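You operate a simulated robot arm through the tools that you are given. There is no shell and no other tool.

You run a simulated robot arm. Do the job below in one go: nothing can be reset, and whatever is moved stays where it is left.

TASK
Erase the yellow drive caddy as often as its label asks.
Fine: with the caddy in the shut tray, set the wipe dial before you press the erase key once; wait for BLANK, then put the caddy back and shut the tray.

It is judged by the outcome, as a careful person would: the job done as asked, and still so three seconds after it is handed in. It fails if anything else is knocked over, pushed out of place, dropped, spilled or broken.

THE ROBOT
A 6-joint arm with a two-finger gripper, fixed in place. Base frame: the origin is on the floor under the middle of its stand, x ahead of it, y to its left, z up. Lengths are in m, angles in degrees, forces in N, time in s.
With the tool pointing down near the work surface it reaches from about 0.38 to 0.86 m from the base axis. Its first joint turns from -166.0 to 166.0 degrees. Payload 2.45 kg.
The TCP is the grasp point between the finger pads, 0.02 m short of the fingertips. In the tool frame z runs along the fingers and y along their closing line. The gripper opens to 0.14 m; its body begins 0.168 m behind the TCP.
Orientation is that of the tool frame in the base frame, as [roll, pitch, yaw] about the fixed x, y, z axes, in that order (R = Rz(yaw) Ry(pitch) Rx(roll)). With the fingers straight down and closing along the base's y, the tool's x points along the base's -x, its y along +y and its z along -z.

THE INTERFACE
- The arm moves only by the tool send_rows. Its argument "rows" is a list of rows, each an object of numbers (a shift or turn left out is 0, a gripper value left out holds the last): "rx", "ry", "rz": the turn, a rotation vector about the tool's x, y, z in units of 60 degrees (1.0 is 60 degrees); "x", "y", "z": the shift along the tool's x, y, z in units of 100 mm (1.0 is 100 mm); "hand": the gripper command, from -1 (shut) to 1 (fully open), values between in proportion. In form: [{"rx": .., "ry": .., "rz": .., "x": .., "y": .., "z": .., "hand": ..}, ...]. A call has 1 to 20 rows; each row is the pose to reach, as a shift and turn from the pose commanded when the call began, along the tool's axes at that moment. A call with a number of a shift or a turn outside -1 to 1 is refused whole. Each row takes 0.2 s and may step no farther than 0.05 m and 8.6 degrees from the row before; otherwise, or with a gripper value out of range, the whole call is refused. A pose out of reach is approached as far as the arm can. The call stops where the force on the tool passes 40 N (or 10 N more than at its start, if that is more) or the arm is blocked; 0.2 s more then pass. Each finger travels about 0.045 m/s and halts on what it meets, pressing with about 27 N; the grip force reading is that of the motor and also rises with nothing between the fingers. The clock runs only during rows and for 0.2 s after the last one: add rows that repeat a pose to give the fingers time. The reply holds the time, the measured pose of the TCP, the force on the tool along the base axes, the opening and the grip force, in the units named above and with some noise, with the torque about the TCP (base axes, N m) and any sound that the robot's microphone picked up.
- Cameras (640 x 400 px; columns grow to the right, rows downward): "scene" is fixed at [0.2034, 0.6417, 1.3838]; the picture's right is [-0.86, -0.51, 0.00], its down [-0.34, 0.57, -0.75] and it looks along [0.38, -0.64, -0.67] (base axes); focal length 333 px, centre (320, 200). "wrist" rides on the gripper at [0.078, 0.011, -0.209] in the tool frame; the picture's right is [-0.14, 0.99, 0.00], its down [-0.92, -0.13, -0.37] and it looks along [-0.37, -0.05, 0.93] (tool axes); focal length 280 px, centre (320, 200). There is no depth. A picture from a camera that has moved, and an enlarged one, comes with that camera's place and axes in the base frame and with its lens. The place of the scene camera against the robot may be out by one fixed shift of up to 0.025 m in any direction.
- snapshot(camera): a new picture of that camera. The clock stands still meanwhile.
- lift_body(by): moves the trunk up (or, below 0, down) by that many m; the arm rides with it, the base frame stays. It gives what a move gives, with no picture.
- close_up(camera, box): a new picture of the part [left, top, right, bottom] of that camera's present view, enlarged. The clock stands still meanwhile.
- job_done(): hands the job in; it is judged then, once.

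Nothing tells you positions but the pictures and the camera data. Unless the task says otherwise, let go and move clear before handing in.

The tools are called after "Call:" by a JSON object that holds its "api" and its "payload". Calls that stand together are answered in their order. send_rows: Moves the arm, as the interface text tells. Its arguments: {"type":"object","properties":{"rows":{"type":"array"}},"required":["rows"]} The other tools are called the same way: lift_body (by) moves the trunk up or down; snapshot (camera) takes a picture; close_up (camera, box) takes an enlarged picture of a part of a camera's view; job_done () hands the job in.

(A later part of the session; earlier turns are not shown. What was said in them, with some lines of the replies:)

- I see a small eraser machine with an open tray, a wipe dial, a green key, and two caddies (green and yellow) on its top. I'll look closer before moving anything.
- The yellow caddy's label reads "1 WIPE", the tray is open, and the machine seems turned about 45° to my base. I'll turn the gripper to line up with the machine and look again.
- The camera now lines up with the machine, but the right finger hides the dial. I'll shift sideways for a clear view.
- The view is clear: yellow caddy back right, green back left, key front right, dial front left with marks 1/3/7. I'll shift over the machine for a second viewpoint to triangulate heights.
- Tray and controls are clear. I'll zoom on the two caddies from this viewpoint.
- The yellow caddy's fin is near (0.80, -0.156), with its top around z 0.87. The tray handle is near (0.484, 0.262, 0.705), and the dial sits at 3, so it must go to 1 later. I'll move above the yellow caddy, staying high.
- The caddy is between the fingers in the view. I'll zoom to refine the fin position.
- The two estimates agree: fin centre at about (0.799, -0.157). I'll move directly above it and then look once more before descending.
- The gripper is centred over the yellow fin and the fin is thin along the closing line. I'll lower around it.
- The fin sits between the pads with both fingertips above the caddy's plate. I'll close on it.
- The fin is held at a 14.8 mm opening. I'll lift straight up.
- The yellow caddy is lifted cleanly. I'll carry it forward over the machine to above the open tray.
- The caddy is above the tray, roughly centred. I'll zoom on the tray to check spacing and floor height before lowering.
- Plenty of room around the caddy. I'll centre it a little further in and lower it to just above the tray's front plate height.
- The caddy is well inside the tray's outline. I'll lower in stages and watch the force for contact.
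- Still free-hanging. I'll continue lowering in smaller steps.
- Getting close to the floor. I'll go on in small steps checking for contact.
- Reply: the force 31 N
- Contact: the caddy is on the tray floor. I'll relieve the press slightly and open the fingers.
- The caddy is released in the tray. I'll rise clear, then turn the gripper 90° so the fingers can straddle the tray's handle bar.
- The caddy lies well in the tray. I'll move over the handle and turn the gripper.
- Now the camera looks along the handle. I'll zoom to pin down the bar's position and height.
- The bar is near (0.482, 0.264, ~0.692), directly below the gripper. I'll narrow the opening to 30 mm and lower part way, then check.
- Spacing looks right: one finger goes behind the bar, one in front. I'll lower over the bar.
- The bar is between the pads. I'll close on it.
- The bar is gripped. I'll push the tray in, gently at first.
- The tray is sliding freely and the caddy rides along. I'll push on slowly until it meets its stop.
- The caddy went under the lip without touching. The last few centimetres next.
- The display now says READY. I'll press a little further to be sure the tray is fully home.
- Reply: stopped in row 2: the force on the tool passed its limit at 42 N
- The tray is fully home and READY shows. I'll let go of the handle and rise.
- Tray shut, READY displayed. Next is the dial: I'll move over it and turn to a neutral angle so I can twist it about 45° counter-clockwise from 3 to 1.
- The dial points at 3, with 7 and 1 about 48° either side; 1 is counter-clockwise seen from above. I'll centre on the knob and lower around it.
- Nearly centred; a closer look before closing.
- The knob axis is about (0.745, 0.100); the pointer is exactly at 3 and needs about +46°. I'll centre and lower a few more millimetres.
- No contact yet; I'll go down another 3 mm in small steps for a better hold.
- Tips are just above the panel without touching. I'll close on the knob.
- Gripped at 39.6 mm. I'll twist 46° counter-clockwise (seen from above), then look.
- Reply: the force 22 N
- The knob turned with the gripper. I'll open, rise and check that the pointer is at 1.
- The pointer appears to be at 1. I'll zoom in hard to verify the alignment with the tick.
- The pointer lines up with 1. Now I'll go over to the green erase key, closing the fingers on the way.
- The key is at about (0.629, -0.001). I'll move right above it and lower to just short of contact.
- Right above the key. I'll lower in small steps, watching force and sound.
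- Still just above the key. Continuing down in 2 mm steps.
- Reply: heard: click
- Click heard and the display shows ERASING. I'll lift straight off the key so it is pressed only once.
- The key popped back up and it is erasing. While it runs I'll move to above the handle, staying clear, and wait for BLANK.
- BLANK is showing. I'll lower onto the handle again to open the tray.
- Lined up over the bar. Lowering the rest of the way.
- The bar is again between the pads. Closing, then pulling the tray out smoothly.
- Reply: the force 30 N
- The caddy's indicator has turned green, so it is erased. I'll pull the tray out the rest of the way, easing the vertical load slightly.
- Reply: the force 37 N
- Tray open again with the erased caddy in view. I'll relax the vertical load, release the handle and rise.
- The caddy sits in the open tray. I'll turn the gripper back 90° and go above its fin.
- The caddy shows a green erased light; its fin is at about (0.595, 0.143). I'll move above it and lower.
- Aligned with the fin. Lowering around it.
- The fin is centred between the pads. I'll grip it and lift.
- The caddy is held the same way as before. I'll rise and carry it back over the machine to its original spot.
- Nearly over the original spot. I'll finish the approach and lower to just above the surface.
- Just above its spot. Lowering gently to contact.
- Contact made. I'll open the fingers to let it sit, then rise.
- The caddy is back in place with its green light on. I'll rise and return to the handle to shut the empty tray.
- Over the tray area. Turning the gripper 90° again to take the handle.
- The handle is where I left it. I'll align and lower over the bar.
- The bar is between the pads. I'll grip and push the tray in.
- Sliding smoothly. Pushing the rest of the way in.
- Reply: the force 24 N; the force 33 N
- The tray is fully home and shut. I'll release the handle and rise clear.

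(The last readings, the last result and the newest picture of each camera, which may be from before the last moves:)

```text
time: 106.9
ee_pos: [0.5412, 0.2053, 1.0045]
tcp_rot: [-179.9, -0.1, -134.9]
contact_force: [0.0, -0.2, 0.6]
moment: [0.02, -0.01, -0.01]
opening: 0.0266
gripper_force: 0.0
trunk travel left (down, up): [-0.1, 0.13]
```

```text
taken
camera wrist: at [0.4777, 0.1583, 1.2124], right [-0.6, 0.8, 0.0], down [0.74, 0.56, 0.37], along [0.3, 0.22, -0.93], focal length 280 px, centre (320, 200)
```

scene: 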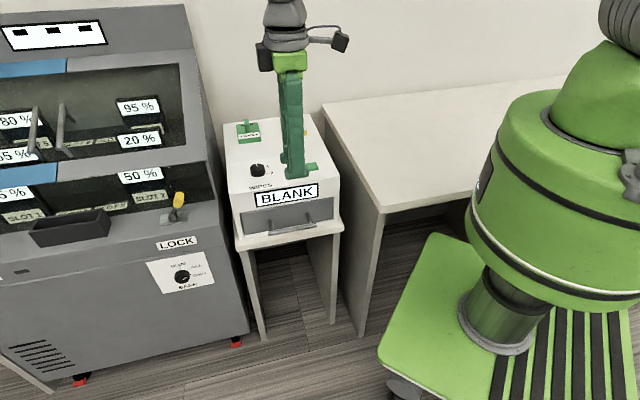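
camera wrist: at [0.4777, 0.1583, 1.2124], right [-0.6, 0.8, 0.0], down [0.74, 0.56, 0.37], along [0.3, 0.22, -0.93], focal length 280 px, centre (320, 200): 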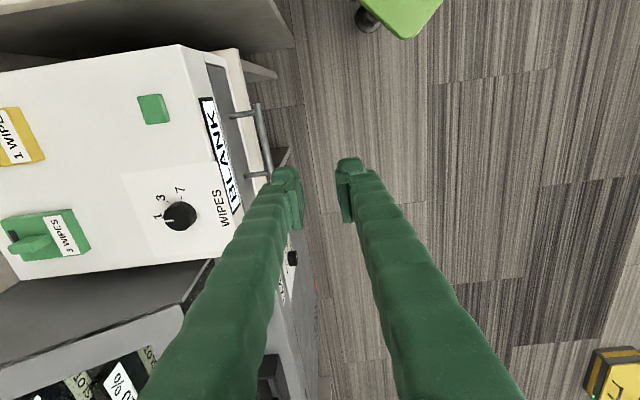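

Tray shut, display BLANK, arm clear. I'll move aside a bit more to check the final state of everything.

Call:
{"api": "send_rows", "payload": {"rows": [{"x": 0.3, "z": -0.2}, {"x": 0.6, "z": -0.4}, {"x": 0.9, "z": -0.6}, {"x": 1.0, "z": -0.8}, {"x": 1.0, "z": -0.8}]}}

Call:
{"api": "snapshot", "payload": {"camera": "scene"}}

Call:
{"api": "close_up", "payload": {"camera": "scene", "box": [220, 100, 360, 250]}}

Call:
{"api": "snapshot", "payload": {"camera": "wrist"}}

```text
time: 108.1
ee_pos: [0.4703, 0.1353, 1.0844]
tcp_rot: [-179.9, 0.0, -135.0]
contact_force: [0.6, -0.9, -0.1]
moment: [-0.01, 0.0, 0.04]
opening: 0.0267
gripper_force: 0.0
trunk travel left (down, up): [-0.1, 0.13]
```

```text
taken
```

scene: 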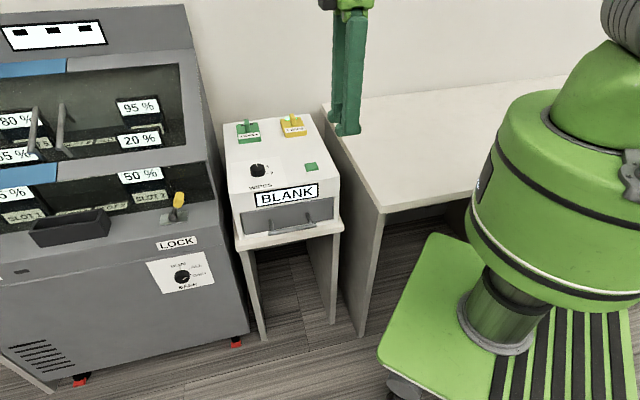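

```text
2.67 times, centred on (290, 175) of scene
camera zoom: at [0.2034, 0.6417, 1.3838], right [-0.86, -0.51, 0.0], down [-0.34, 0.57, -0.75], along [0.38, -0.64, -0.67], focal length 887 px, centre (400, 267)
```

zoom: 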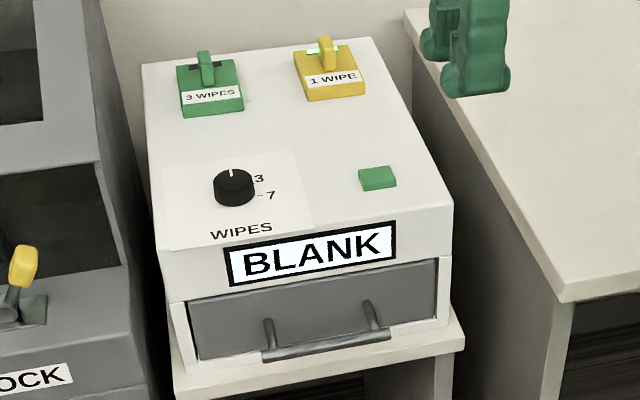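

```text
taken
camera wrist: at [0.4063, 0.0871, 1.2925], right [-0.6, 0.8, 0.0], down [0.74, 0.56, 0.37], along [0.3, 0.22, -0.93], focal length 280 px, centre (320, 200)
```

wrist: 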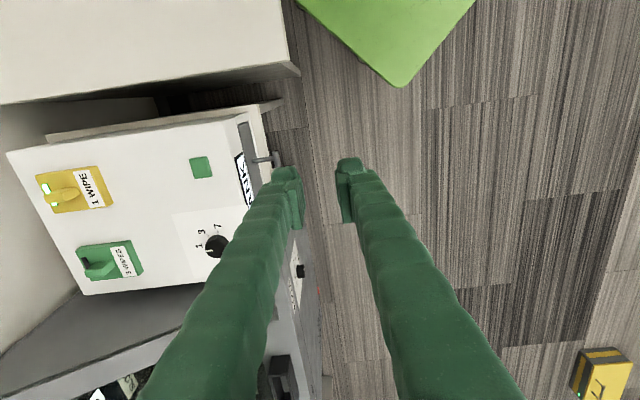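

The yellow caddy is back in its spot with its green light on. The tray is shut, the display reads BLANK, the dial is at 1, and nothing else has moved. The gripper is empty and clear, so I'm handing the job in.

Call:
{"api": "job_done", "payload": {}}

```text
The job is handed in.
```

The yellow drive caddy has been erased once, as its "1 WIPE" label asks, and the job is handed in.

- **Erase:** I put the caddy in the tray, shut it, and turned the wipe dial from 3 to 1. I pressed the erase key once, heard one click, and waited until the display changed from ERASING to BLANK.
- **Caddy:** Its indicator has gone from black to green. It is back on top of the machine, within a few millimetres of where it started.
- **Tray:** It is pushed fully in, and the display still reads BLANK.
- **Surroundings:** In the last pictures, the green caddy and everything else were where they began. The gripper is empty and clear of the machine.

The dial is still set to 1.
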